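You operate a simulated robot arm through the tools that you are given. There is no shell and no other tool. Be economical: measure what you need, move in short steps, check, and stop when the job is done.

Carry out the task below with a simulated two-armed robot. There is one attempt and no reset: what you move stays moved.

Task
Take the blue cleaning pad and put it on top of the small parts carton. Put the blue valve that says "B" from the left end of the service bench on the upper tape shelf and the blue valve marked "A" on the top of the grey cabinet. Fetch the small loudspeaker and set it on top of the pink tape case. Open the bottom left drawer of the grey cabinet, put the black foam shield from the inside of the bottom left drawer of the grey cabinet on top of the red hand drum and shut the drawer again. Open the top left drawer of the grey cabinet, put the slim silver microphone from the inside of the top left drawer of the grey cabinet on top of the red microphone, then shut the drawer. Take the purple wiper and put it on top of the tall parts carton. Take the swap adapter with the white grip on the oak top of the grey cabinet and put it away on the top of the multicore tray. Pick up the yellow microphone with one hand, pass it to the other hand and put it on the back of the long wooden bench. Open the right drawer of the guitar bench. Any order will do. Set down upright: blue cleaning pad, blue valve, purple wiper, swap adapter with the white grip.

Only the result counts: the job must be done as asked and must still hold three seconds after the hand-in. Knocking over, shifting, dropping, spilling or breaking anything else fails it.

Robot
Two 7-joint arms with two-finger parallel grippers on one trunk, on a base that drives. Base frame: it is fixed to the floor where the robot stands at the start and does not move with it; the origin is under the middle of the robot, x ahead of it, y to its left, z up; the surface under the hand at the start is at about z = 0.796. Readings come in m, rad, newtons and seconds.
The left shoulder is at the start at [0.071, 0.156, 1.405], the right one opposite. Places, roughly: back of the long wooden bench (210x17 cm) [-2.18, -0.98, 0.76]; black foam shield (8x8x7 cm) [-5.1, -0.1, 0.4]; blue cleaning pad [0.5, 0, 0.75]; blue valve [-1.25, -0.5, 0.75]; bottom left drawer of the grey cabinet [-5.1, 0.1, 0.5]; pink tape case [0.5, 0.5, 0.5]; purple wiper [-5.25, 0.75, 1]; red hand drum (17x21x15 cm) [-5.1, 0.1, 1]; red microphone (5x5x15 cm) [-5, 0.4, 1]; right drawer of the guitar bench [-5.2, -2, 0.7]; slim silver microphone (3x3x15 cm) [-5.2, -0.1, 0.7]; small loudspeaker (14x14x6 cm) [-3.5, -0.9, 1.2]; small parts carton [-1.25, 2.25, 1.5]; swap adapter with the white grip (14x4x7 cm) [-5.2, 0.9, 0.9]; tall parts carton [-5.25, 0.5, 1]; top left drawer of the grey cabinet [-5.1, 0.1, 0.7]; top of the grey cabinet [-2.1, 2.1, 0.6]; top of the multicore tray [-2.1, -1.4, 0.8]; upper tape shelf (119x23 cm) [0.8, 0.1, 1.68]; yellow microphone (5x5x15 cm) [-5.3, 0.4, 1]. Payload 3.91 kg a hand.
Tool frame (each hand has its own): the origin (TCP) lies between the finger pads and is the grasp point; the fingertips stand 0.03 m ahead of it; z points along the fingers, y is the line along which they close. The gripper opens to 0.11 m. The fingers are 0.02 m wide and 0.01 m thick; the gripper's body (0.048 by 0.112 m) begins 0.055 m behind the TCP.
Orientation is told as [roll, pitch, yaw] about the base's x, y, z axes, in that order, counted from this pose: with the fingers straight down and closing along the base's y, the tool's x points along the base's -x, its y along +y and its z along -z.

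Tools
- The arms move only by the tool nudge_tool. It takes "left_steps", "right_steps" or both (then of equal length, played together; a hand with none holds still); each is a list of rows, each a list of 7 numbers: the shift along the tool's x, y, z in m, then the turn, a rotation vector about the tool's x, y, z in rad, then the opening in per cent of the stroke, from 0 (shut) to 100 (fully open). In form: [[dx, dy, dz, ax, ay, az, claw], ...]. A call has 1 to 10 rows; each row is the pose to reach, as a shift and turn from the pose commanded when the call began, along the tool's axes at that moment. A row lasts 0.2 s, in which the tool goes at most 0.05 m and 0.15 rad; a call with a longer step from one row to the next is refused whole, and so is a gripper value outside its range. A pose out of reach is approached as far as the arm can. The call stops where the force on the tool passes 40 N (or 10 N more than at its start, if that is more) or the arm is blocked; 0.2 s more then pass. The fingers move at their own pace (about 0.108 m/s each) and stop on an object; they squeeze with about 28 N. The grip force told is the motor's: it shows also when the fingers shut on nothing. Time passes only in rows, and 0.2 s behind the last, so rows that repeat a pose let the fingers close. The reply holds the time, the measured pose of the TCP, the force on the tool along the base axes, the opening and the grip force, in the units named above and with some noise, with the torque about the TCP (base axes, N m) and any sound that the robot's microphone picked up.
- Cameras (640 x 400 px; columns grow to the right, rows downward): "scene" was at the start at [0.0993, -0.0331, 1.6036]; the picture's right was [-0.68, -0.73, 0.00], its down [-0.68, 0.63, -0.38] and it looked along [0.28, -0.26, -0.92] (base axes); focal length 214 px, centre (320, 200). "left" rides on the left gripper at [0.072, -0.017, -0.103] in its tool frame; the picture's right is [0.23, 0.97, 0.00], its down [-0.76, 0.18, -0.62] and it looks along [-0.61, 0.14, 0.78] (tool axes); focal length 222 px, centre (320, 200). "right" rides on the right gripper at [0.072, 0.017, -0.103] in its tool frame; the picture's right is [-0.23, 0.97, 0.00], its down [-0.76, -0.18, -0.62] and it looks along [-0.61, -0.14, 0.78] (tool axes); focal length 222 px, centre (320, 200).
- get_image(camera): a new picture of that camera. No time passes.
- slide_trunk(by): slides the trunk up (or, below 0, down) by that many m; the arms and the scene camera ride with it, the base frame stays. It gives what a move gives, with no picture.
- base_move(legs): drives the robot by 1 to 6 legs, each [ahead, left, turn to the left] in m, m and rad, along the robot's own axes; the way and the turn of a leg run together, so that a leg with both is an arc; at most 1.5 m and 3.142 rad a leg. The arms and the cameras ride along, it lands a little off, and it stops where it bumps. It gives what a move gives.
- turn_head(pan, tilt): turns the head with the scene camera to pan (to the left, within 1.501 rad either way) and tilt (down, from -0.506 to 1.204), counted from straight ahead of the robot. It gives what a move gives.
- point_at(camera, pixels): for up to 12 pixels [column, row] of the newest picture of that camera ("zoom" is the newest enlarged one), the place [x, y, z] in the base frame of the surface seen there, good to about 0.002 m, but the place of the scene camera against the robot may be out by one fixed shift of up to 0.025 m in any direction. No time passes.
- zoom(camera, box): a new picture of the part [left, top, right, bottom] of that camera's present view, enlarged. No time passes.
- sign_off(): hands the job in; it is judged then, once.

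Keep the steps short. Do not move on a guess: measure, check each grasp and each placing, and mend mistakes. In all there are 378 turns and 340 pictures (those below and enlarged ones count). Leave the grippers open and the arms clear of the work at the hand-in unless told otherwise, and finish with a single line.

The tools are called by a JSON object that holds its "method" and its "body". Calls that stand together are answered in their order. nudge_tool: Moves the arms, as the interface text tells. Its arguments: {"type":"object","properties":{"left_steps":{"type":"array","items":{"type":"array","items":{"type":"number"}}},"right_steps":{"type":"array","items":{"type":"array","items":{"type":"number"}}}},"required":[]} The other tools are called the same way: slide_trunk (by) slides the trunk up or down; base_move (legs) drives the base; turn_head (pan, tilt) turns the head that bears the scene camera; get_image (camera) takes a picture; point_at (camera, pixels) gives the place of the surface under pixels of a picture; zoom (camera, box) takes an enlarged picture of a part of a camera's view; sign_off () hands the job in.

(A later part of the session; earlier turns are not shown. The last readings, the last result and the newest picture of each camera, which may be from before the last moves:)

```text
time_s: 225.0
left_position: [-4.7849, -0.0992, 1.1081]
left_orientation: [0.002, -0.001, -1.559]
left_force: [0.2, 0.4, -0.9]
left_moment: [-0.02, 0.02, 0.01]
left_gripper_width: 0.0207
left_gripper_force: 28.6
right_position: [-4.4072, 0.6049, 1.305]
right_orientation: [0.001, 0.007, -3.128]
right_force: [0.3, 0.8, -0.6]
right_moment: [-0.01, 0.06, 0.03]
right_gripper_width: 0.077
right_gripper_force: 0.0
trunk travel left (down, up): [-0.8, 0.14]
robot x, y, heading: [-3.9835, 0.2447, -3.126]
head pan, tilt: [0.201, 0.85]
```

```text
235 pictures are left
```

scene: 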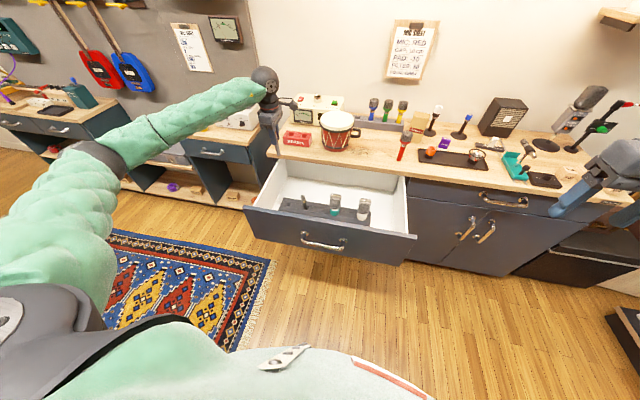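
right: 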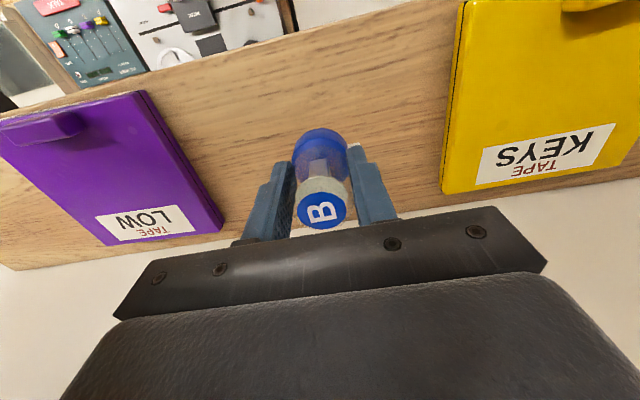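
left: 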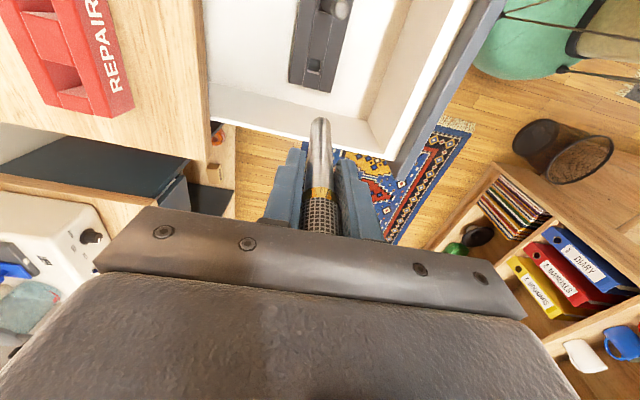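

Silver mic held. Now look closely at the red microphone's top.

{"method": "zoom", "body": {"camera": "scene", "box": [375, 110, 435, 170]}}

{"method": "point_at", "body": {"camera": "zoom", "pixels": [[330, 105], [330, 95], [290, 115], [370, 115], [330, 120], [315, 285], [320, 200]]}}

```text
6.67 times, centred on (405, 140) of scene
```

zoom: 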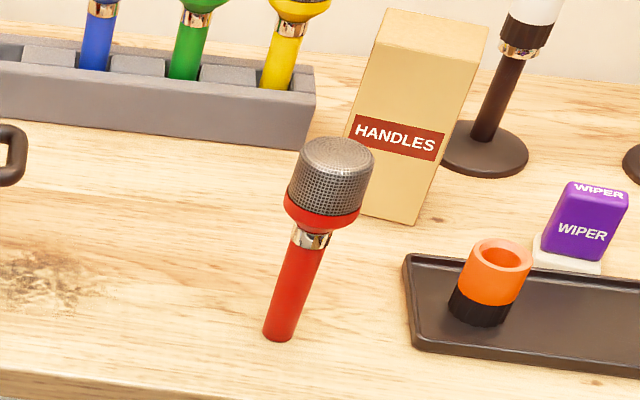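

```text
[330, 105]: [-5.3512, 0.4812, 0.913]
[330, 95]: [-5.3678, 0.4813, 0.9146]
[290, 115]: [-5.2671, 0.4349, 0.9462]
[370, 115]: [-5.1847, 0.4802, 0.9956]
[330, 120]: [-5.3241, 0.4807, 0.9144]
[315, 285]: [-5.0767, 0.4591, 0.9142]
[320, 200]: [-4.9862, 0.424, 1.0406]
```

{"method": "zoom", "body": {"camera": "left", "box": [270, 100, 370, 250]}}

{"method": "zoom", "body": {"camera": "scene", "box": [245, 60, 305, 160]}}

{"method": "point_at", "body": {"camera": "scene", "pixels": [[407, 132], [406, 138], [407, 134], [405, 160], [408, 140], [277, 115], [275, 140], [275, 147]]}}

```text
2.67 times, centred on (320, 175) of left
```

zoom: 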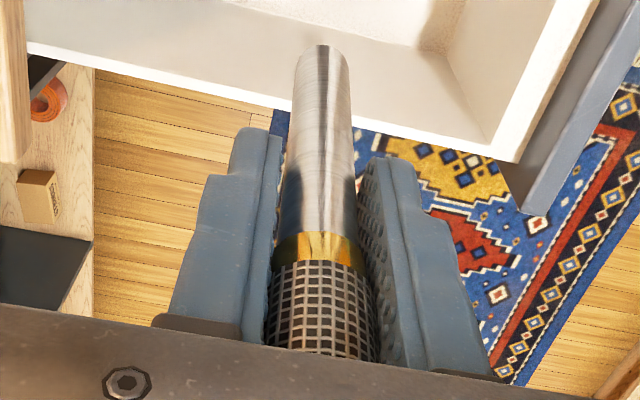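

```text
4.00 times, centred on (275, 110) of scene
```

zoom: 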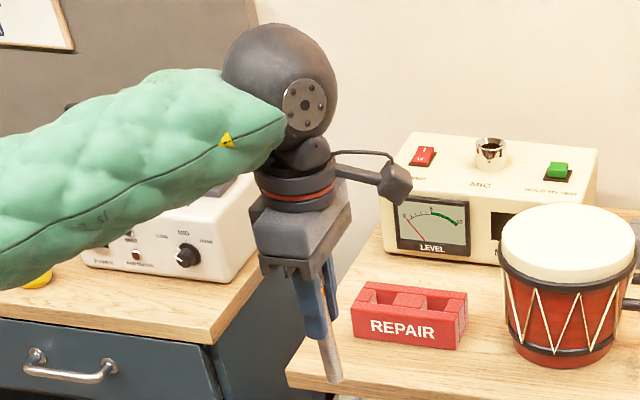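

```text
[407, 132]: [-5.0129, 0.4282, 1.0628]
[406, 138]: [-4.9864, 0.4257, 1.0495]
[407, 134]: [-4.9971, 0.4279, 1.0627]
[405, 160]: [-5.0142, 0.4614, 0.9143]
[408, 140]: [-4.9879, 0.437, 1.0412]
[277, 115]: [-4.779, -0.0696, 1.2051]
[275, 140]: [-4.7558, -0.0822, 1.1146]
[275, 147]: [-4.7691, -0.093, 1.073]
```

{"method": "zoom", "body": {"camera": "left", "box": [290, 110, 350, 210]}}

{"method": "point_at", "body": {"camera": "left", "pixels": [[312, 122], [328, 122], [320, 122], [320, 140], [311, 150], [329, 150], [320, 170], [320, 185], [308, 185], [334, 185]]}}

```text
4.00 times, centred on (320, 160) of left
```

zoom: 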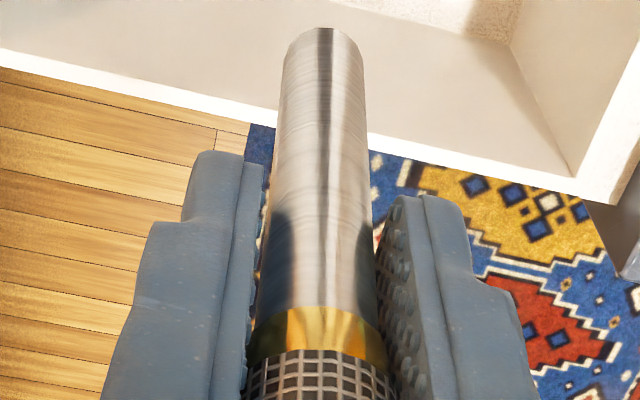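

```text
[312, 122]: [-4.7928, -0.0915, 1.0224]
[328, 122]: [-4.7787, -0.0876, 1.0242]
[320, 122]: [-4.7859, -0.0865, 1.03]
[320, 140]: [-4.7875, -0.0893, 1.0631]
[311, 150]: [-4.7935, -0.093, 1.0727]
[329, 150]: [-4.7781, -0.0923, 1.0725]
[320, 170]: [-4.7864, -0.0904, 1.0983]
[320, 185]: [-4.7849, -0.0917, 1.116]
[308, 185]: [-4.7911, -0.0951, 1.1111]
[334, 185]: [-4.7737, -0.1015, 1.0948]
```

The mic is tilted about 0.06 rad in the grip. I raise the left hand, correct the tilt, and bring the right hand (closed) in front of the drawer handle to push it shut.

{"method": "nudge_tool", "body": {"left_steps": [[0, 0, -0.04, 0, 0, 0, 5], [0, 0, -0.08, 0, 0, 0, 5], [0, 0, -0.12, 0, -0.06, 0, 5], [0, -0.0, -0.15, 0, -0.06, 0, 5], [0, 0.0, -0.15, 0, -0.06, 0, 5], [0, 0, -0.15, 0, -0.06, 0, 5], [0, 0, -0.15, 0, -0.06, 0, 5], [0, 0, -0.15, 0, -0.06, 0, 5], [0, 0, -0.15, 0, -0.06, 0, 5], [0, 0, -0.15, 0, -0.06, 0, 5]], "right_steps": [[0, 0.045, 0, 0, 0, 0, 30], [0, 0.09, 0, 0, 0, 0, 10], [0, 0.135, 0, 0, 0, 0, 0], [0, 0.18, 0, 0, 0, 0, 0], [0, 0.225, 0, 0, 0, 0, 0], [0, 0.27, 0, 0, 0, 0, 0], [0, 0.315, 0.02, 0, 0, 0, 0], [0, 0.36, 0.04, 0, 0, 0, 0], [0, 0.405, 0.06, 0, 0, 0, 0], [-0.01, 0.45, 0.08, 0, 0, 0, 0]]}}

{"method": "nudge_tool", "body": {"right_steps": [[0, 0, 0.05, 0, 0, 0, 0], [0, 0, 0.1, 0, 0, 0, 0], [0, 0, 0.15, 0, 0, 0, 0], [0, 0, 0.2, 0, 0, 0, 0], [0, 0, 0.25, 0, 0, 0, 0], [0, 0, 0.3, 0, 0, 0, 0], [0, 0, 0.35, 0, 0, 0, 0], [0, 0, 0.4, 0, 0, 0, 0], [0, 0, 0.44, 0, 0, 0, 0]]}}

{"method": "get_image", "body": {"camera": "scene"}}

```text
refused: row 10 steps farther than a row can; nothing moved
```

```text
time_s: 227.0
left_position: [-4.7857, -0.0991, 1.1079]
left_orientation: [0.003, 0.0, -1.56]
left_force: [0.3, -0.8, -0.1]
left_moment: [0.04, 0.01, 0.04]
left_gripper_width: 0.0208
left_gripper_force: 28.4
right_position: [-4.4035, 0.6079, 0.8674]
right_orientation: [0.001, 0.007, -3.127]
right_force: [1.0, 0.5, 0.1]
right_moment: [0.02, 0.01, 0.02]
right_gripper_width: 0.0
right_gripper_force: 28.6
right hand out of reach, approached as far as the arm can: row 1, 2, 3, 4, 5
trunk travel left (down, up): [-0.8, 0.14]
robot x, y, heading: [-3.9834, 0.2441, -3.13]
head pan, tilt: [0.201, 0.85]
```

```text
230 pictures are left
```

scene: 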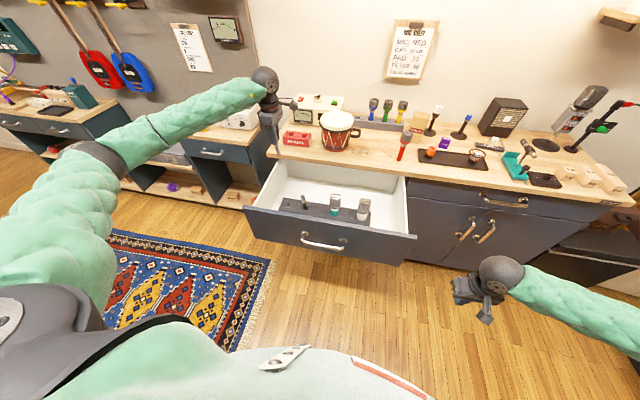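

{"method": "nudge_tool", "body": {"left_steps": [[0, 0, -0.04, 0, 0, 0, 5], [0, 0, -0.08, 0, 0, 0, 5], [0, 0, -0.12, 0, -0.06, 0, 5], [0, -0.0, -0.15, 0, -0.06, 0, 5], [0, 0.0, -0.15, 0, -0.06, 0, 5], [0, 0, -0.15, 0, -0.06, 0, 5], [0, 0, -0.15, 0, -0.06, 0, 5], [0, 0, -0.15, 0, -0.06, 0, 5], [0, 0, -0.15, 0, -0.06, 0, 5], [0, 0, -0.15, 0, -0.06, 0, 5]], "right_steps": [[0, 0.045, 0.007, 0, 0, 0, 0], [0, 0.09, 0.014, 0, 0, 0, 0], [0, 0.135, 0.021, 0, 0, 0, 0], [0, 0.18, 0.028, 0, 0, 0, 0], [0, 0.225, 0.035, 0, 0, 0, 0], [0, 0.27, 0.042, 0, 0, 0, 0], [0, 0.315, 0.049, 0, 0, 0, 0], [0, 0.36, 0.056, 0, 0, 0, 0], [0, 0.405, 0.063, 0, 0, 0, 0], [0, 0.45, 0.07, 0, 0, 0, 0]]}}

{"method": "get_image", "body": {"camera": "scene"}}

{"method": "get_image", "body": {"camera": "right"}}

```text
time_s: 229.2
left_position: [-4.7826, -0.1016, 1.2549]
left_orientation: [0.002, -0.057, -1.562]
left_force: [0.5, -0.6, -1.6]
left_moment: [0.04, 0.03, -0.01]
left_gripper_width: 0.0207
left_gripper_force: 27.5
right_position: [-4.3966, 0.1539, 0.7945]
right_orientation: [-0.001, 0.008, -3.128]
right_force: [-0.7, -0.1, -0.2]
right_moment: [0.0, 0.01, 0.0]
right_gripper_width: 0.0
right_gripper_force: 28.4
trunk travel left (down, up): [-0.8, 0.14]
robot x, y, heading: [-3.981, 0.2498, -3.125]
head pan, tilt: [0.201, 0.85]
```

```text
229 pictures are left
```

scene: 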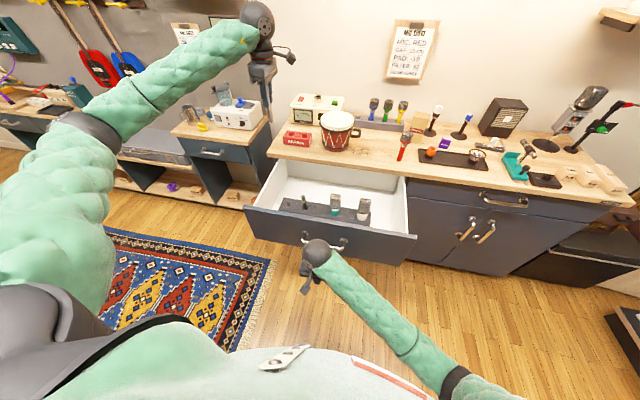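

```text
228 pictures are left
```

right: 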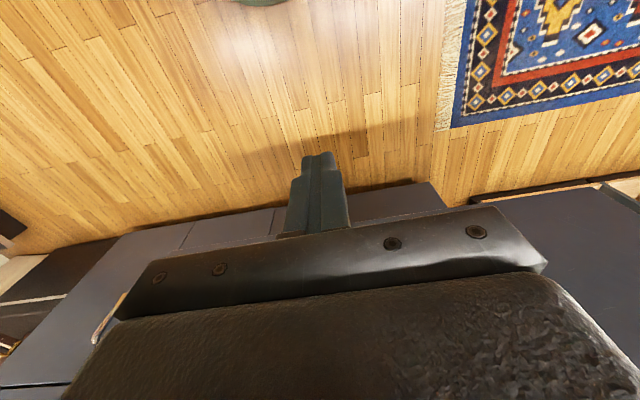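

{"method": "nudge_tool", "body": {"right_steps": [[-0.02, 0, 0.03, 0, 0, 0, 0], [-0.065, 0, 0.03, 0, 0, 0, 0], [-0.11, 0, 0.03, 0, 0, 0, 0], [-0.155, 0, 0.03, 0, 0, 0, 0], [-0.2, 0, 0.03, 0, 0, 0, 0], [-0.245, 0, 0.03, 0, 0, 0, 0], [-0.29, 0, 0.03, 0, 0, 0, 0]]}}

{"method": "get_image", "body": {"camera": "scene"}}

```text
time_s: 230.8
left_position: [-4.7851, -0.1006, 1.2538]
left_orientation: [0.004, -0.058, -1.562]
left_force: [-0.2, 0.4, -1.4]
left_moment: [-0.02, 0.01, 0.0]
left_gripper_width: 0.021
left_gripper_force: 27.8
right_position: [-4.6898, 0.1505, 0.7626]
right_orientation: [-0.001, 0.007, -3.126]
right_force: [-0.7, 0.5, 0.4]
right_moment: [0.01, -0.01, -0.04]
right_gripper_width: 0.0001
right_gripper_force: 27.9
trunk travel left (down, up): [-0.8, 0.14]
robot x, y, heading: [-3.9859, 0.246, -3.125]
head pan, tilt: [0.201, 0.85]
```

```text
227 pictures are left
```

scene: 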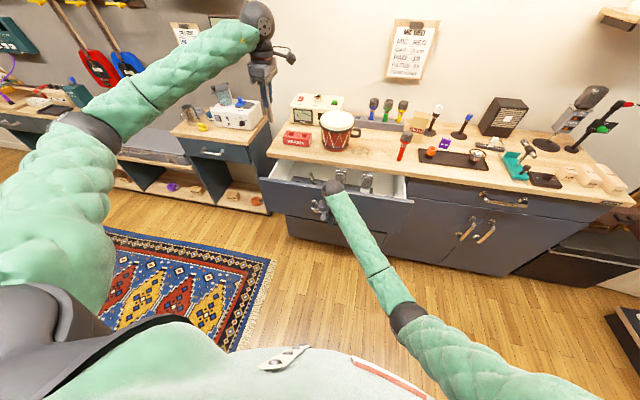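

{"method": "nudge_tool", "body": {"right_steps": [[-0.045, 0, 0, 0, 0, 0, 0], [-0.09, 0, 0, 0, 0, 0, 0], [-0.135, 0, 0, 0, 0, 0, 0], [-0.17, 0, 0, 0, 0, 0, 0], [-0.19, 0, 0, 0, 0, 0, 0], [-0.2, 0, 0, 0, 0, 0, 0], [-0.206, 0, 0, 0, 0, 0, 0], [-0.212, 0, 0, 0, 0, 0, 0]]}}

{"method": "get_image", "body": {"camera": "scene"}}

```text
time_s: 232.4
left_position: [-4.7827, -0.1011, 1.2552]
left_orientation: [0.002, -0.059, -1.561]
left_force: [0.4, 0.3, -1.3]
left_moment: [0.01, -0.04, -0.01]
left_gripper_width: 0.0207
left_gripper_force: 27.7
right_position: [-4.8887, 0.1459, 0.7616]
right_orientation: [-0.002, 0.013, -3.128]
right_force: [17.5, 3.4, 10.6]
right_moment: [0.09, 0.19, -0.27]
right_gripper_width: 0.0001
right_gripper_force: 27.9
trunk travel left (down, up): [-0.8, 0.14]
robot x, y, heading: [-3.9849, 0.2444, -3.123]
head pan, tilt: [0.201, 0.85]
stopped in row 7 (right hand): the force on the tool passed its limit at 41 N (the readings are from after the stop); the commanded pose is now the measured one
```

```text
226 pictures are left
```

scene: 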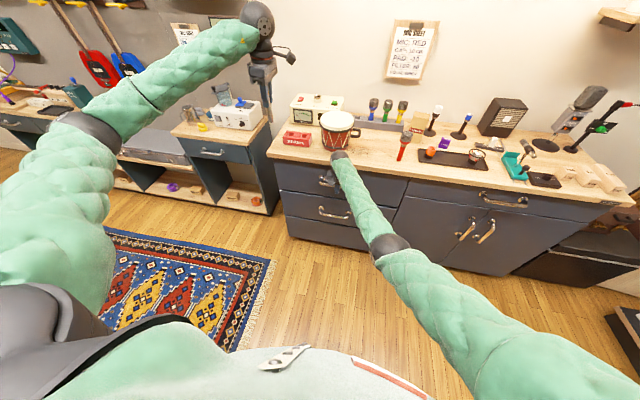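

Drawer closed. Retract the right hand back and aside.

{"method": "nudge_tool", "body": {"right_steps": [[0.05, 0, 0, 0, 0, 0, 0], [0.1, 0, 0, 0, 0, 0, 0], [0.15, 0, 0, 0, 0, 0, 0], [0.2, 0, 0, 0, 0, 0, 0], [0.245, -0.02, 0, 0, 0, 0, 0], [0.28, -0.05, -0.02, 0, 0, 0, 0], [0.3, -0.09, -0.04, 0, 0, 0, 0], [0.32, -0.13, -0.06, 0, 0, 0, 0], [0.34, -0.17, -0.08, 0, 0, 0, 0], [0.36, -0.21, -0.1, 0, 0, 0, 0]]}}

{"method": "nudge_tool", "body": {"right_steps": [[0, -0.04, -0.02, 0, 0, 0, 20], [0, -0.08, -0.04, 0, 0, 0, 40], [0, -0.12, -0.08, 0, 0, 0, 70], [0, -0.16, -0.12, 0, 0, 0, 70], [0, -0.2, -0.16, 0, 0, 0, 70], [0, -0.22, -0.2, 0, 0, 0, 70], [0, -0.24, -0.24, 0, 0, 0, 70]]}}

{"method": "base_move", "body": {"legs": [[0.0, -0.3, 0]]}}

{"method": "turn_head", "body": {"pan": 0.1, "tilt": 0.7}}

{"method": "get_image", "body": {"camera": "scene"}}

```text
refused: row 6 steps farther than a row can; nothing moved
```

```text
refused: row 3 steps farther than a row can; nothing moved
```

```text
time_s: 234.4
left_position: [-4.7871, 0.1996, 1.2548]
left_orientation: [0.003, -0.059, -1.557]
left_force: [-0.6, -0.1, -1.0]
left_moment: [-0.03, -0.05, 0.01]
left_gripper_width: 0.021
left_gripper_force: 28.0
right_position: [-4.8944, 0.4456, 0.7605]
right_orientation: [-0.001, 0.013, -3.121]
right_force: [0.3, 0.3, -0.5]
right_moment: [-0.04, -0.02, 0.01]
right_gripper_width: 0.0
right_gripper_force: 28.2
trunk travel left (down, up): [-0.8, 0.14]
robot x, y, heading: [-3.9877, 0.5449, -3.115]
head pan, tilt: [0.201, 0.85]
```

```text
time_s: 235.2
left_position: [-4.7875, 0.1992, 1.2543]
left_orientation: [0.003, -0.061, -1.555]
left_force: [0.3, -0.2, -1.0]
left_moment: [0.0, 0.04, 0.04]
left_gripper_width: 0.0208
left_gripper_force: 27.9
right_position: [-4.895, 0.4449, 0.7612]
right_orientation: [-0.001, 0.012, -3.121]
right_force: [-0.1, 0.2, -0.9]
right_moment: [0.02, 0.0, -0.02]
right_gripper_width: 0.0002
right_gripper_force: 28.0
trunk travel left (down, up): [-0.8, 0.14]
robot x, y, heading: [-3.9868, 0.5501, -3.118]
head pan, tilt: [0.099, 0.7]
```

```text
225 pictures are left
```

scene: 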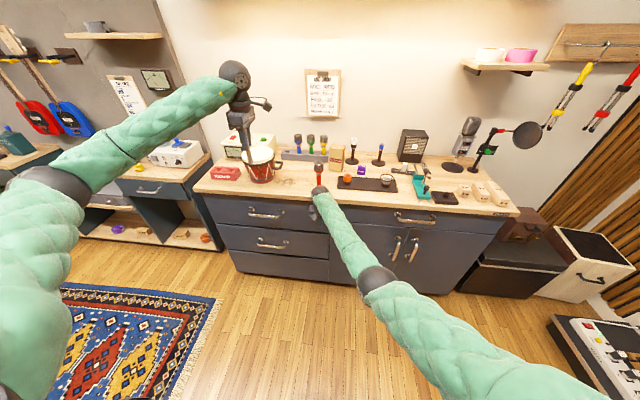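

Lesson: the arm moves were refused, but the base shift was harmless. I retract the right hand with smaller steps.

{"method": "nudge_tool", "body": {"right_steps": [[0.045, 0, 0, 0, 0, 0, 0], [0.09, 0, 0, 0, 0, 0, 0], [0.135, 0, 0, 0, 0, 0, 0], [0.18, 0, 0, 0, 0, 0, 0], [0.225, -0.0, 0, 0, 0, 0, 0], [0.265, -0.02, -0.01, 0, 0, 0, 20], [0.3, -0.05, -0.02, 0, 0, 0, 40], [0.325, -0.085, -0.04, 0, 0, 0, 60], [0.345, -0.12, -0.065, 0, 0, 0, 70], [0.365, -0.155, -0.09, 0, 0, 0, 70]]}}

{"method": "zoom", "body": {"camera": "scene", "box": [190, 100, 350, 260]}}

```text
time_s: 237.3
left_position: [-4.7879, 0.202, 1.2547]
left_orientation: [0.001, -0.061, -1.555]
left_force: [1.2, 1.0, -0.5]
left_moment: [0.02, 0.01, 0.01]
left_gripper_width: 0.0208
left_gripper_force: 28.0
right_position: [-4.556, 0.7116, 0.819]
right_orientation: [-0.237, -0.007, -3.119]
right_force: [-0.2, 0.2, -1.0]
right_moment: [-0.04, 0.01, 0.0]
right_gripper_width: 0.0771
right_gripper_force: 0.1
right hand out of reach, approached as far as the arm can: row 10
trunk travel left (down, up): [-0.8, 0.14]
robot x, y, heading: [-3.9875, 0.5526, -3.117]
head pan, tilt: [0.099, 0.7]
stopped in row 10 (right hand): the arm was blocked; the commanded pose is now the measured one
```

```text
2.50 times, centred on (270, 180) of scene
```

zoom: 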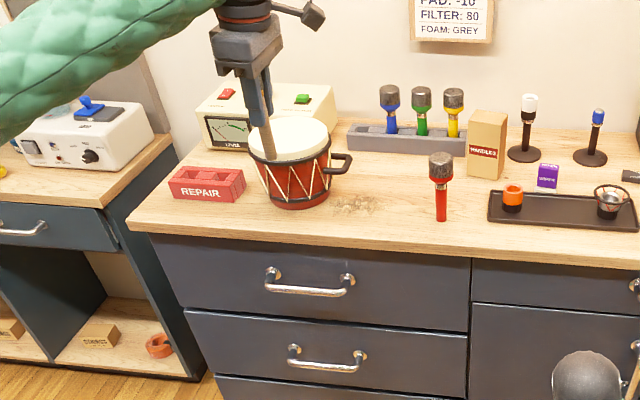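

{"method": "base_move", "body": {"legs": [[0.18, 0, 0]]}}

{"method": "get_image", "body": {"camera": "left"}}

{"method": "get_image", "body": {"camera": "scene"}}

```text
time_s: 238.8
left_position: [-4.9667, 0.191, 1.2545]
left_orientation: [0.003, -0.058, -1.55]
left_force: [-0.7, 0.1, -1.3]
left_moment: [0.01, -0.03, 0.03]
left_gripper_width: 0.0207
left_gripper_force: 28.2
right_position: [-4.738, 0.704, 0.8189]
right_orientation: [-0.237, -0.007, -3.117]
right_force: [-0.3, -0.4, -0.7]
right_moment: [0.04, -0.02, 0.0]
right_gripper_width: 0.0768
right_gripper_force: 0.1
trunk travel left (down, up): [-0.8, 0.14]
robot x, y, heading: [-4.1669, 0.5444, -3.116]
head pan, tilt: [0.099, 0.7]
```

```text
223 pictures are left
```

left: 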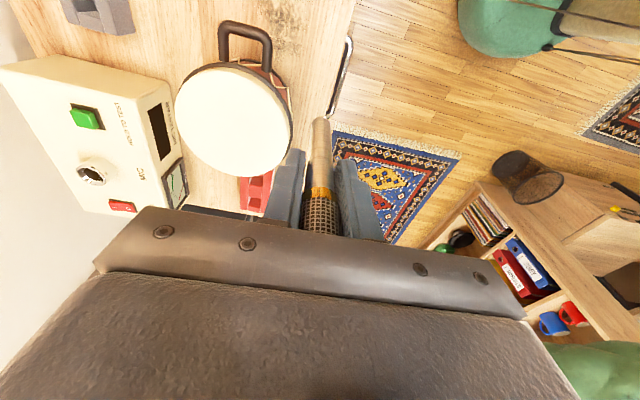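

```text
222 pictures are left
```

scene: 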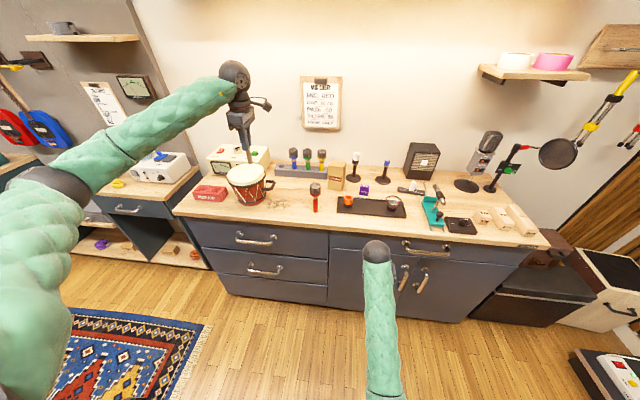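

{"method": "point_at", "body": {"camera": "left", "pixels": [[321, 124], [321, 140], [321, 160], [321, 175], [321, 120], [313, 130], [330, 130], [310, 180], [333, 180]]}}

{"method": "point_at", "body": {"camera": "scene", "pixels": [[315, 184], [315, 187], [316, 182], [315, 192], [316, 208], [246, 150], [247, 158], [248, 163]]}}

```text
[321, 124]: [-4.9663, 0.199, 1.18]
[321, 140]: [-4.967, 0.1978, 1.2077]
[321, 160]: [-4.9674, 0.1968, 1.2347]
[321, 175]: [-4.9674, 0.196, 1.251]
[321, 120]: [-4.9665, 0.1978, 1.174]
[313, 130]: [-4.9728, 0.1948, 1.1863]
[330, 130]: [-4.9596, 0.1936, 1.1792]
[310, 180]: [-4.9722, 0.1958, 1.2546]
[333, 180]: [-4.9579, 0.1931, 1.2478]
```

```text
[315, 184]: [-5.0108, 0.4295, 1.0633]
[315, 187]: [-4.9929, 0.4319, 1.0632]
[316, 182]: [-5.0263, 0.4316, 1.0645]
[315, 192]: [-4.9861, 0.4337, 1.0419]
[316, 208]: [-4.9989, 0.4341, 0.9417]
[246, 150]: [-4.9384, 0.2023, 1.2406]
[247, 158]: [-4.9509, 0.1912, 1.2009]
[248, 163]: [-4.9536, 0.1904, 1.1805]
```

{"method": "zoom", "body": {"camera": "scene", "box": [228, 130, 268, 175]}}

```text
8.89 times, centred on (248, 152) of scene
```

zoom: 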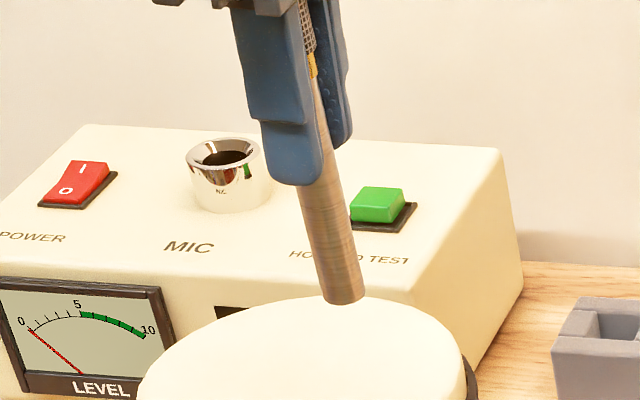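

{"method": "point_at", "body": {"camera": "zoom", "pixels": [[326, 200], [343, 290], [307, 200], [344, 200], [327, 290], [359, 290], [334, 245]]}}

```text
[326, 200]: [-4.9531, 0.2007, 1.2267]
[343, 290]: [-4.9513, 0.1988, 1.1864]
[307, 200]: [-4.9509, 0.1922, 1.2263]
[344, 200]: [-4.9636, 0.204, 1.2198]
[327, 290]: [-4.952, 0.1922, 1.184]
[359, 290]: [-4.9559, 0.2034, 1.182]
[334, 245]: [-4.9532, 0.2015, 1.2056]
```

{"method": "point_at", "body": {"camera": "zoom", "pixels": [[343, 300], [345, 303], [335, 301], [352, 301]]}}

{"method": "point_at", "body": {"camera": "left", "pixels": [[321, 118], [321, 119], [320, 117]]}}

```text
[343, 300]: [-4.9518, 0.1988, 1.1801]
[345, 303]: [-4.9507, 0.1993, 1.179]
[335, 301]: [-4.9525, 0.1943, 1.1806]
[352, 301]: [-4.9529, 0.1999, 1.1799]
```

```text
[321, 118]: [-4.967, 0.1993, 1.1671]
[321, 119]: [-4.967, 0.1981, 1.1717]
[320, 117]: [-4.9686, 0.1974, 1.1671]
```

{"method": "zoom", "body": {"camera": "scene", "box": [295, 170, 335, 220]}}

{"method": "point_at", "body": {"camera": "zoom", "pixels": [[320, 105], [320, 112], [320, 125], [320, 140], [285, 120], [355, 120], [275, 120], [362, 120], [320, 170], [310, 300]]}}

```text
8.00 times, centred on (315, 195) of scene
```

zoom: 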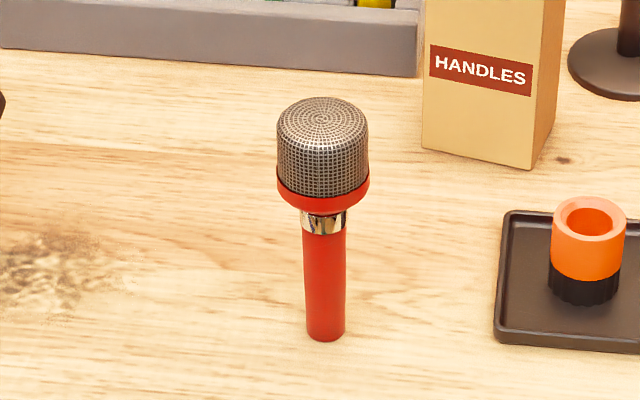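

```text
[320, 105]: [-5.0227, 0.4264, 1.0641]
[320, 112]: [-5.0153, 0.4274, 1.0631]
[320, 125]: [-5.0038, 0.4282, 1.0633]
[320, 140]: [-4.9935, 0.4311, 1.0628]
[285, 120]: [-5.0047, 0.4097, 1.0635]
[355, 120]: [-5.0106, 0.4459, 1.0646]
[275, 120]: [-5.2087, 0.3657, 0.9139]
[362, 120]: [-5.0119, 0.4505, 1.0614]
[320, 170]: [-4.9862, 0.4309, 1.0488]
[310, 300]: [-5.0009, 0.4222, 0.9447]
```

Red mic top is flat, centre (corrected) ≈[-5.018,0.425,1.051]. Move the slim mic over it, high first.

{"method": "nudge_tool", "body": {"left_steps": [[0.04, -0.008, -0.0023, 0, 0, 0, 5], [0.08, -0.016, -0.0046, 0, 0, 0, 5], [0.12, -0.023, -0.007, 0, 0, 0, 5], [0.16, -0.031, -0.009, 0, 0, 0, 5], [0.2, -0.039, -0.0115, 0, 0, 0, 5], [0.237, -0.046, -0.0137, 0, 0, 0, 5], [0.237, -0.046, -0.0137, 0, 0, 0, 5]]}}

{"method": "get_image", "body": {"camera": "left"}}

{"method": "zoom", "body": {"camera": "scene", "box": [285, 110, 345, 220]}}

```text
time_s: 240.4
left_position: [-5.0149, 0.4258, 1.2546]
left_orientation: [0.0, -0.057, -1.55]
left_force: [0.8, -0.5, -1.0]
left_moment: [0.06, 0.01, 0.0]
left_gripper_width: 0.0209
left_gripper_force: 27.7
right_position: [-4.7374, 0.7033, 0.8197]
right_orientation: [-0.238, -0.007, -3.117]
right_force: [-0.3, -0.3, -0.2]
right_moment: [0.0, 0.03, 0.02]
right_gripper_width: 0.0772
right_gripper_force: 0.2
trunk travel left (down, up): [-0.8, 0.14]
robot x, y, heading: [-4.1712, 0.5432, -3.117]
head pan, tilt: [0.099, 0.7]
```

```text
219 pictures are left
```

left: 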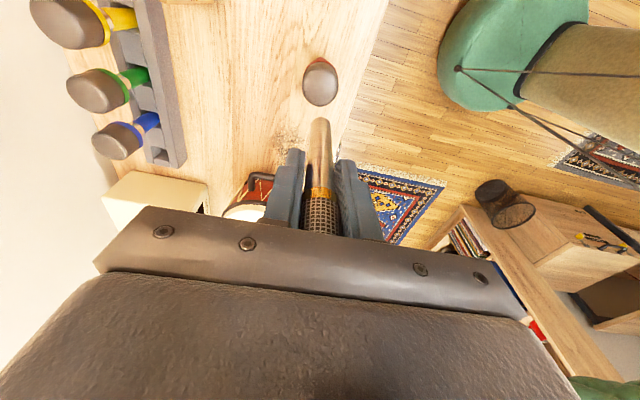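

```text
3.64 times, centred on (315, 165) of scene
```

zoom: 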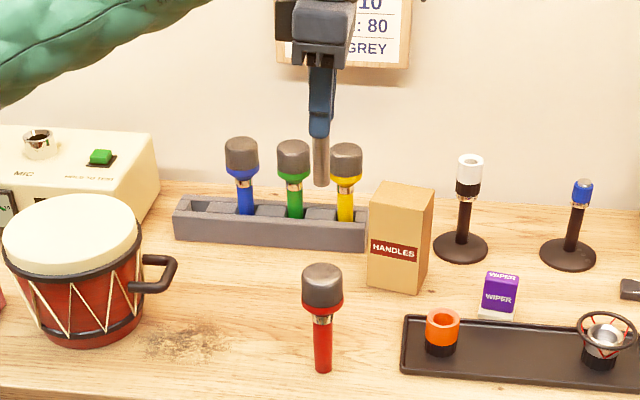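

The left camera sees the red mic's top at (320,85). Measure it.

{"method": "zoom", "body": {"camera": "left", "box": [290, 50, 350, 130]}}

{"method": "point_at", "body": {"camera": "left", "pixels": [[320, 90], [304, 90], [336, 90], [320, 103], [320, 76], [320, 64], [308, 95], [333, 95], [320, 121], [320, 118]]}}

```text
5.00 times, centred on (320, 90) of left
```

zoom: 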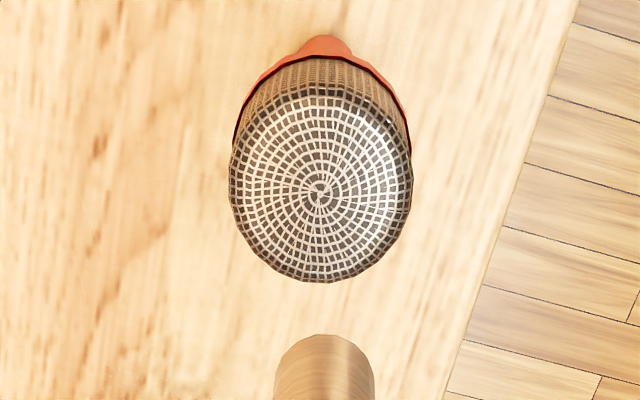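

```text
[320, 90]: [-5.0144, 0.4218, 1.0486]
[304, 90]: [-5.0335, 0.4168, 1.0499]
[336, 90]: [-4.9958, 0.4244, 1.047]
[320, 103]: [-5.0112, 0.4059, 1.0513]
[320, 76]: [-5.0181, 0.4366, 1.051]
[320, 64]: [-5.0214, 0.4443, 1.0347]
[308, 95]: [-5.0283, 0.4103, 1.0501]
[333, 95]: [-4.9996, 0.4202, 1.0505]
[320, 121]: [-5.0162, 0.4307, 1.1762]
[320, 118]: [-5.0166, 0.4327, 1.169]
```

Slim mic is centred over the red mic within ~1 mm. Lower to about 1 cm above.

{"method": "nudge_tool", "body": {"left_steps": [[0.002, 0.001, 0.035, 0, 0, 0, 5], [0.004, 0.001, 0.07, 0, 0, 0, 5], [0.0061, 0.001, 0.105, 0, 0, 0, 5], [0.0061, 0.001, 0.105, 0, 0, 0, 5]]}}

{"method": "get_image", "body": {"camera": "left"}}

{"method": "zoom", "body": {"camera": "scene", "box": [285, 120, 345, 220]}}

```text
time_s: 241.4
left_position: [-5.014, 0.4242, 1.1451]
left_orientation: [0.001, -0.06, -1.551]
left_force: [0.4, -0.2, -0.2]
left_moment: [-0.01, 0.0, -0.02]
left_gripper_width: 0.0208
left_gripper_force: 27.8
right_position: [-4.7371, 0.7038, 0.8194]
right_orientation: [-0.237, -0.008, -3.115]
right_force: [0.0, -0.2, -0.3]
right_moment: [-0.02, -0.04, -0.03]
right_gripper_width: 0.0772
right_gripper_force: 0.1
trunk travel left (down, up): [-0.8, 0.14]
robot x, y, heading: [-4.1698, 0.5475, -3.117]
head pan, tilt: [0.099, 0.7]
```

```text
216 pictures are left
```

left: 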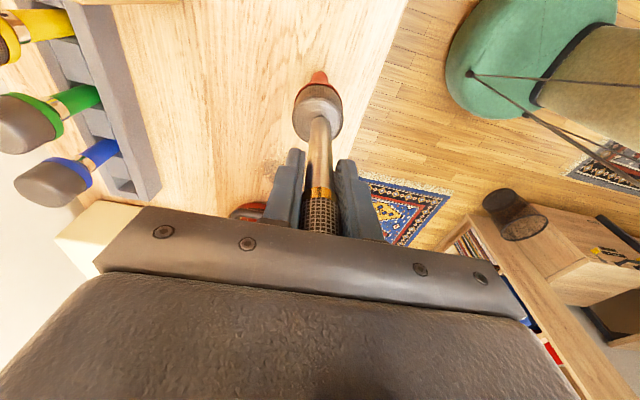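

```text
4.00 times, centred on (315, 170) of scene
```

zoom: 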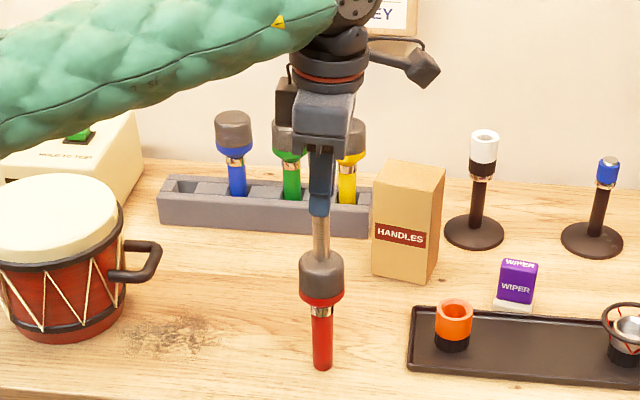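

{"method": "zoom", "body": {"camera": "left", "box": [285, 65, 355, 165]}}

{"method": "point_at", "body": {"camera": "zoom", "pixels": [[318, 218], [318, 240], [318, 300], [318, 180], [230, 180], [405, 190], [318, 150]]}}

```text
4.00 times, centred on (320, 115) of left
```

zoom: 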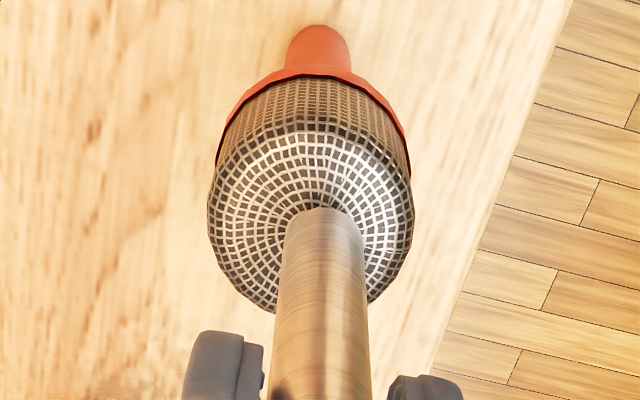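

```text
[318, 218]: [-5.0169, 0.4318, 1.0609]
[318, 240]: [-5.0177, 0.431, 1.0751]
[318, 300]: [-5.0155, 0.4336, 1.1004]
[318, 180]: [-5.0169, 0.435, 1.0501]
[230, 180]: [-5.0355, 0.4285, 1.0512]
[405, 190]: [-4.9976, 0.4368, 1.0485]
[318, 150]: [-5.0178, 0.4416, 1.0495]
```

Shift 2 mm in -x and lower ~6 mm in small steps.

{"method": "nudge_tool", "body": {"left_steps": [[0.001, -0.002, 0, 0, 0, 0, 5], [0.001, -0.002, 0.003, 0, 0, 0, 5], [0.0012, -0.002, 0.005, 0, 0, 0, 5]]}}

{"method": "zoom", "body": {"camera": "scene", "box": [300, 160, 330, 200]}}

{"method": "get_image", "body": {"camera": "left"}}

```text
time_s: 242.2
left_position: [-5.0185, 0.4274, 1.1428]
left_orientation: [0.004, -0.059, -1.548]
left_force: [-0.4, 0.0, -1.6]
left_moment: [0.01, -0.03, -0.02]
left_gripper_width: 0.0208
left_gripper_force: 28.1
right_position: [-4.7377, 0.7045, 0.819]
right_orientation: [-0.238, -0.005, -3.117]
right_force: [-1.4, -0.6, -0.7]
right_moment: [0.04, -0.05, 0.01]
right_gripper_width: 0.0771
right_gripper_force: 0.1
trunk travel left (down, up): [-0.8, 0.14]
robot x, y, heading: [-4.1725, 0.5458, -3.116]
head pan, tilt: [0.099, 0.7]
```

```text
10.00 times, centred on (315, 180) of scene
```

zoom: 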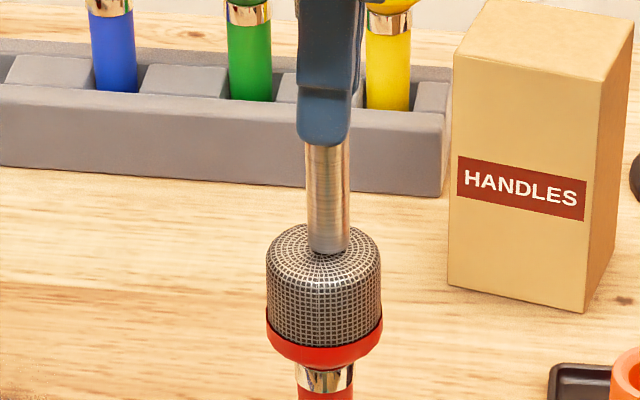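

```text
212 pictures are left
```

left: 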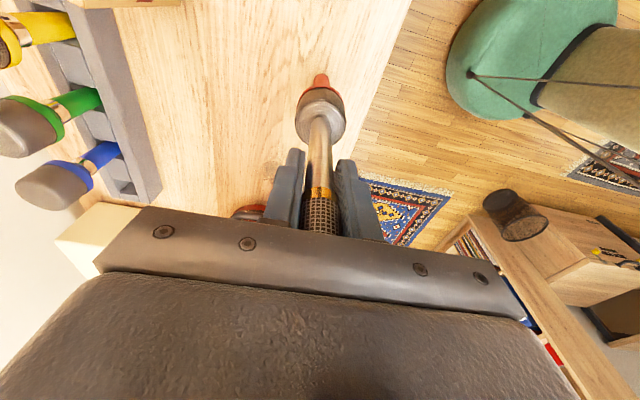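

{"method": "zoom", "body": {"camera": "left", "box": [285, 65, 355, 165]}}

{"method": "point_at", "body": {"camera": "zoom", "pixels": [[325, 215], [325, 209], [325, 190], [325, 120], [325, 130]]}}

```text
4.00 times, centred on (320, 115) of left
```

zoom: 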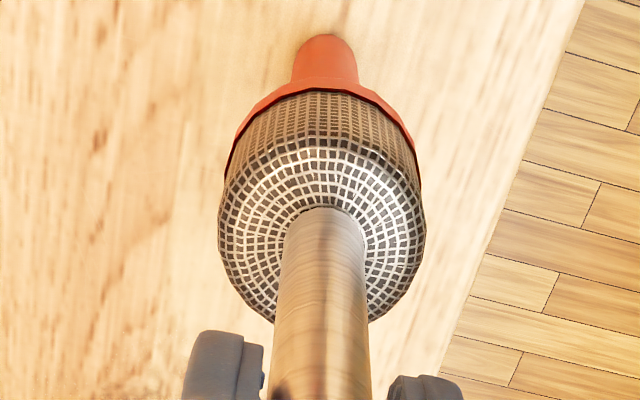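

```text
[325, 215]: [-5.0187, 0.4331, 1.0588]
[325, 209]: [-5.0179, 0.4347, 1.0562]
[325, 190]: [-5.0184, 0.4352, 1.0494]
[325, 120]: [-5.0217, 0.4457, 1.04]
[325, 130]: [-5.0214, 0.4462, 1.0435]
```

{"method": "nudge_tool", "body": {"left_steps": [[0.0015, -0.0005, 0.002, 0, 0, 0, 5], [0.0016, -0.0005, 0.004, 0, 0, 0, 5]]}}

```text
time_s: 242.8
left_position: [-5.0168, 0.4289, 1.1403]
left_orientation: [0.002, -0.059, -1.551]
left_force: [-0.3, 0.8, 2.7]
left_moment: [0.07, 0.04, 0.0]
left_gripper_width: 0.0208
left_gripper_force: 28.5
right_position: [-4.7364, 0.7041, 0.8209]
right_orientation: [-0.237, -0.009, -3.116]
right_force: [-0.4, -0.3, 0.1]
right_moment: [0.02, -0.04, 0.04]
right_gripper_width: 0.0771
right_gripper_force: 0.1
trunk travel left (down, up): [-0.8, 0.14]
robot x, y, heading: [-4.1731, 0.5466, -3.113]
head pan, tilt: [0.099, 0.7]
```

{"method": "nudge_tool", "body": {"left_steps": [[0, 0, 0.0008, 0, 0, 0, 5]]}}

{"method": "zoom", "body": {"camera": "left", "box": [285, 65, 355, 165]}}

{"method": "zoom", "body": {"camera": "scene", "box": [300, 160, 330, 220]}}

```text
time_s: 243.2
left_position: [-5.0169, 0.429, 1.1398]
left_orientation: [0.002, -0.06, -1.548]
left_force: [0.8, -0.4, 9.2]
left_moment: [-0.13, 0.02, -0.01]
left_gripper_width: 0.0209
left_gripper_force: 28.0
right_position: [-4.7363, 0.7044, 0.8182]
right_orientation: [-0.239, -0.01, -3.117]
right_force: [-0.3, -0.2, 0.0]
right_moment: [0.01, -0.02, -0.02]
right_gripper_width: 0.0771
right_gripper_force: 0.0
trunk travel left (down, up): [-0.8, 0.14]
robot x, y, heading: [-4.1729, 0.5444, -3.114]
head pan, tilt: [0.099, 0.7]
```

```text
4.00 times, centred on (320, 115) of left
```

zoom: 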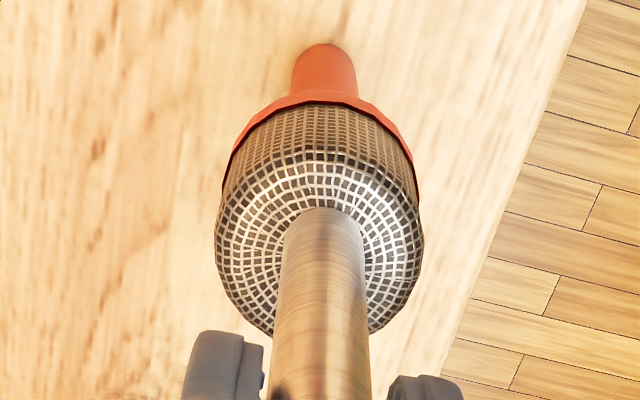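

```text
6.67 times, centred on (315, 190) of scene
```

zoom: 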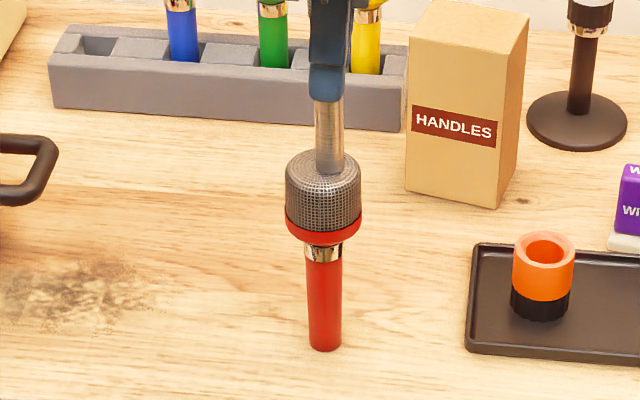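

Contact ~9 N, centred within ~2 mm. Ease, open, and check before rising.

{"method": "nudge_tool", "body": {"left_steps": [[0, 0, -0.0006, 0, 0, 0, 5], [0, 0, -0.0006, 0, 0, 0, 30], [0, 0, -0.0006, 0, 0, 0, 50], [0, 0, -0.0006, 0, 0, 0, 55]]}}

{"method": "get_image", "body": {"camera": "left"}}

{"method": "zoom", "body": {"camera": "scene", "box": [295, 120, 335, 220]}}

```text
time_s: 244.2
left_position: [-5.0177, 0.4289, 1.1396]
left_orientation: [0.004, -0.061, -1.55]
left_force: [-0.4, -1.1, 0.7]
left_moment: [-0.02, 0.0, -0.01]
left_gripper_width: 0.0603
left_gripper_force: 0.1
right_position: [-4.7371, 0.7032, 0.8189]
right_orientation: [-0.237, -0.007, -3.116]
right_force: [0.5, 1.1, 0.8]
right_moment: [0.03, 0.0, -0.01]
right_gripper_width: 0.0772
right_gripper_force: 0.0
trunk travel left (down, up): [-0.8, 0.14]
robot x, y, heading: [-4.171, 0.5456, -3.108]
head pan, tilt: [0.099, 0.7]
```

```text
208 pictures are left
```

left: 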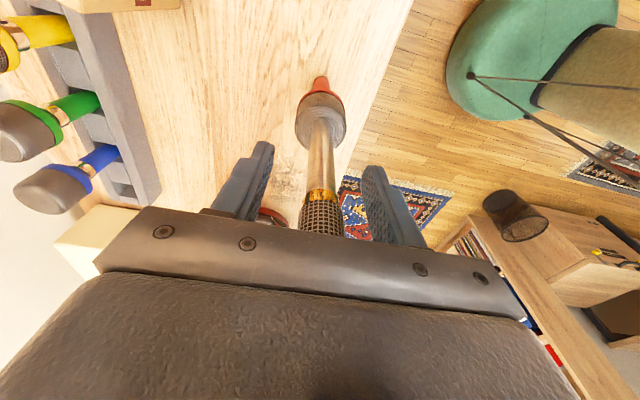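

```text
4.00 times, centred on (315, 170) of scene
```

zoom: 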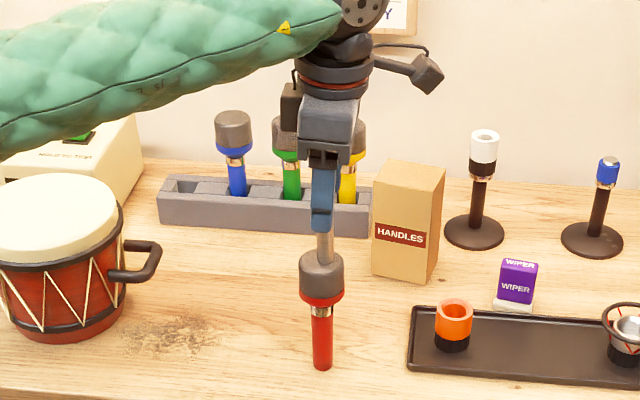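

It stands free. Rise vertically.

{"method": "nudge_tool", "body": {"left_steps": [[-0.0006, 0, -0.01, 0, 0, 0, 55], [-0.0017, 0, -0.03, 0, 0, 0, 55], [-0.0035, 0, -0.06, 0, 0, 0, 60], [-0.0058, 0, -0.1, 0, 0, 0, 70], [-0.0081, 0, -0.14, 0, 0, 0, 70], [-0.0105, 0, -0.18, 0, 0, 0, 70]]}}

{"method": "zoom", "body": {"camera": "scene", "box": [275, 110, 355, 220]}}

```text
time_s: 245.6
left_position: [-5.0147, 0.4281, 1.32]
left_orientation: [0.002, -0.059, -1.551]
left_force: [0.2, -0.3, 0.0]
left_moment: [0.01, 0.02, 0.03]
left_gripper_width: 0.0769
left_gripper_force: 0.1
right_position: [-4.7368, 0.7047, 0.8194]
right_orientation: [-0.237, -0.009, -3.116]
right_force: [0.7, 0.7, -0.4]
right_moment: [0.0, 0.03, 0.0]
right_gripper_width: 0.077
right_gripper_force: 0.1
trunk travel left (down, up): [-0.8, 0.14]
robot x, y, heading: [-4.1682, 0.5456, -3.114]
head pan, tilt: [0.099, 0.7]
```

```text
3.64 times, centred on (315, 165) of scene
```

zoom: 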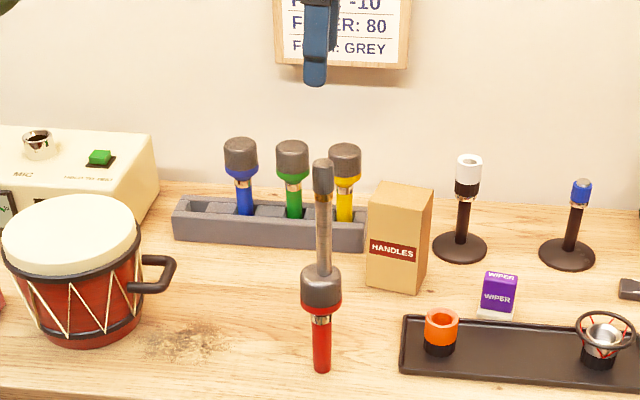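

The slim mic stands on the red mic. Retract the left hand carefully, back and left at height.

{"method": "nudge_tool", "body": {"left_steps": [[0, 0.045, 0, 0, 0, 0, 70], [0, 0.09, 0, 0, 0, 0, 70], [0, 0.135, 0, 0, 0, 0, 70], [0, 0.18, 0, 0, 0, 0, 70], [0, 0.225, 0, 0, 0, 0, 70], [-0.03, 0.26, 0, 0, 0, 0, 70], [-0.06, 0.295, 0, 0, 0, 0, 70], [-0.1, 0.32, 0, 0, 0, 0, 70], [-0.14, 0.33, 0, 0, 0, 0, 70], [-0.18, 0.34, 0, 0, 0, 0, 70]]}}

{"method": "nudge_tool", "body": {"right_steps": [[0.03, 0, -0.03, 0, 0, 0, 70], [0.03, 0.0, -0.07, 0, 0, 0, 70], [0.03, 0, -0.11, 0, 0, 0, 70], [0.03, 0, -0.15, 0, 0, 0, 70], [0.03, 0, -0.2, 0, 0, 0, 70], [0.03, 0, -0.24, 0, 0, 0, 70]]}}

{"method": "get_image", "body": {"camera": "scene"}}

```text
time_s: 247.8
left_position: [-4.6719, 0.2533, 1.3315]
left_orientation: [0.001, -0.058, -1.552]
left_force: [-0.4, -0.1, 1.1]
left_moment: [0.02, -0.02, -0.03]
left_gripper_width: 0.0767
left_gripper_force: 0.1
right_position: [-4.7362, 0.7037, 0.8201]
right_orientation: [-0.238, -0.009, -3.116]
right_force: [0.4, 0.0, 1.0]
right_moment: [0.02, 0.01, 0.03]
right_gripper_width: 0.0772
right_gripper_force: 0.1
trunk travel left (down, up): [-0.8, 0.14]
robot x, y, heading: [-4.1704, 0.5474, -3.116]
head pan, tilt: [0.099, 0.7]
```

```text
time_s: 248.4
left_position: [-4.6741, 0.2547, 1.3306]
left_orientation: [0.001, -0.058, -1.549]
left_force: [-0.3, -0.7, 0.8]
left_moment: [0.02, 0.05, 0.0]
left_gripper_width: 0.0772
left_gripper_force: 0.1
right_position: [-4.7086, 0.79, 0.8672]
right_orientation: [-0.453, -0.004, -3.103]
right_force: [0.7, 0.1, -1.0]
right_moment: [-0.01, -0.03, -0.02]
right_gripper_width: 0.0771
right_gripper_force: 0.0
trunk travel left (down, up): [-0.8, 0.14]
robot x, y, heading: [-4.168, 0.5411, -3.114]
head pan, tilt: [0.099, 0.7]
stopped in row 2 (right hand): the arm was blocked; the commanded pose is now the measured one
```

```text
205 pictures are left
```

scene: 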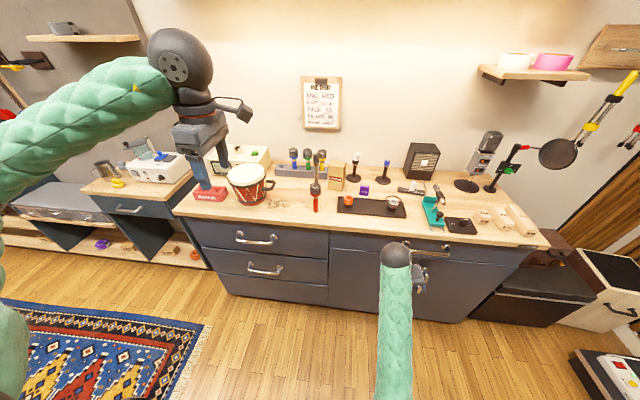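

The right arm's wrist is tilted near a limit; I rotate it back upright.

{"method": "nudge_tool", "body": {"right_steps": [[-0.0, 0, 0, -0.12, 0, 0, 70], [-0.0, 0, 0, -0.24, 0, 0, 70], [-0.0, 0, 0, -0.36, 0, 0, 70], [0, 0, 0, -0.453, 0, 0, 70]]}}

```text
time_s: 249.2
left_position: [-4.6747, 0.2534, 1.3318]
left_orientation: [0.002, -0.059, -1.55]
left_force: [-0.2, -0.3, -0.7]
left_moment: [-0.01, 0.02, 0.01]
left_gripper_width: 0.0769
left_gripper_force: 0.1
right_position: [-4.702, 0.8801, 0.8707]
right_orientation: [-0.33, 0.015, -3.102]
right_force: [-0.3, -0.2, 0.4]
right_moment: [0.01, -0.02, 0.02]
right_gripper_width: 0.0768
right_gripper_force: 0.0
trunk travel left (down, up): [-0.8, 0.14]
robot x, y, heading: [-4.1676, 0.5467, -3.118]
head pan, tilt: [0.099, 0.7]
stopped in row 3 (right hand): the arm was blocked; the commanded pose is now the measured one
```

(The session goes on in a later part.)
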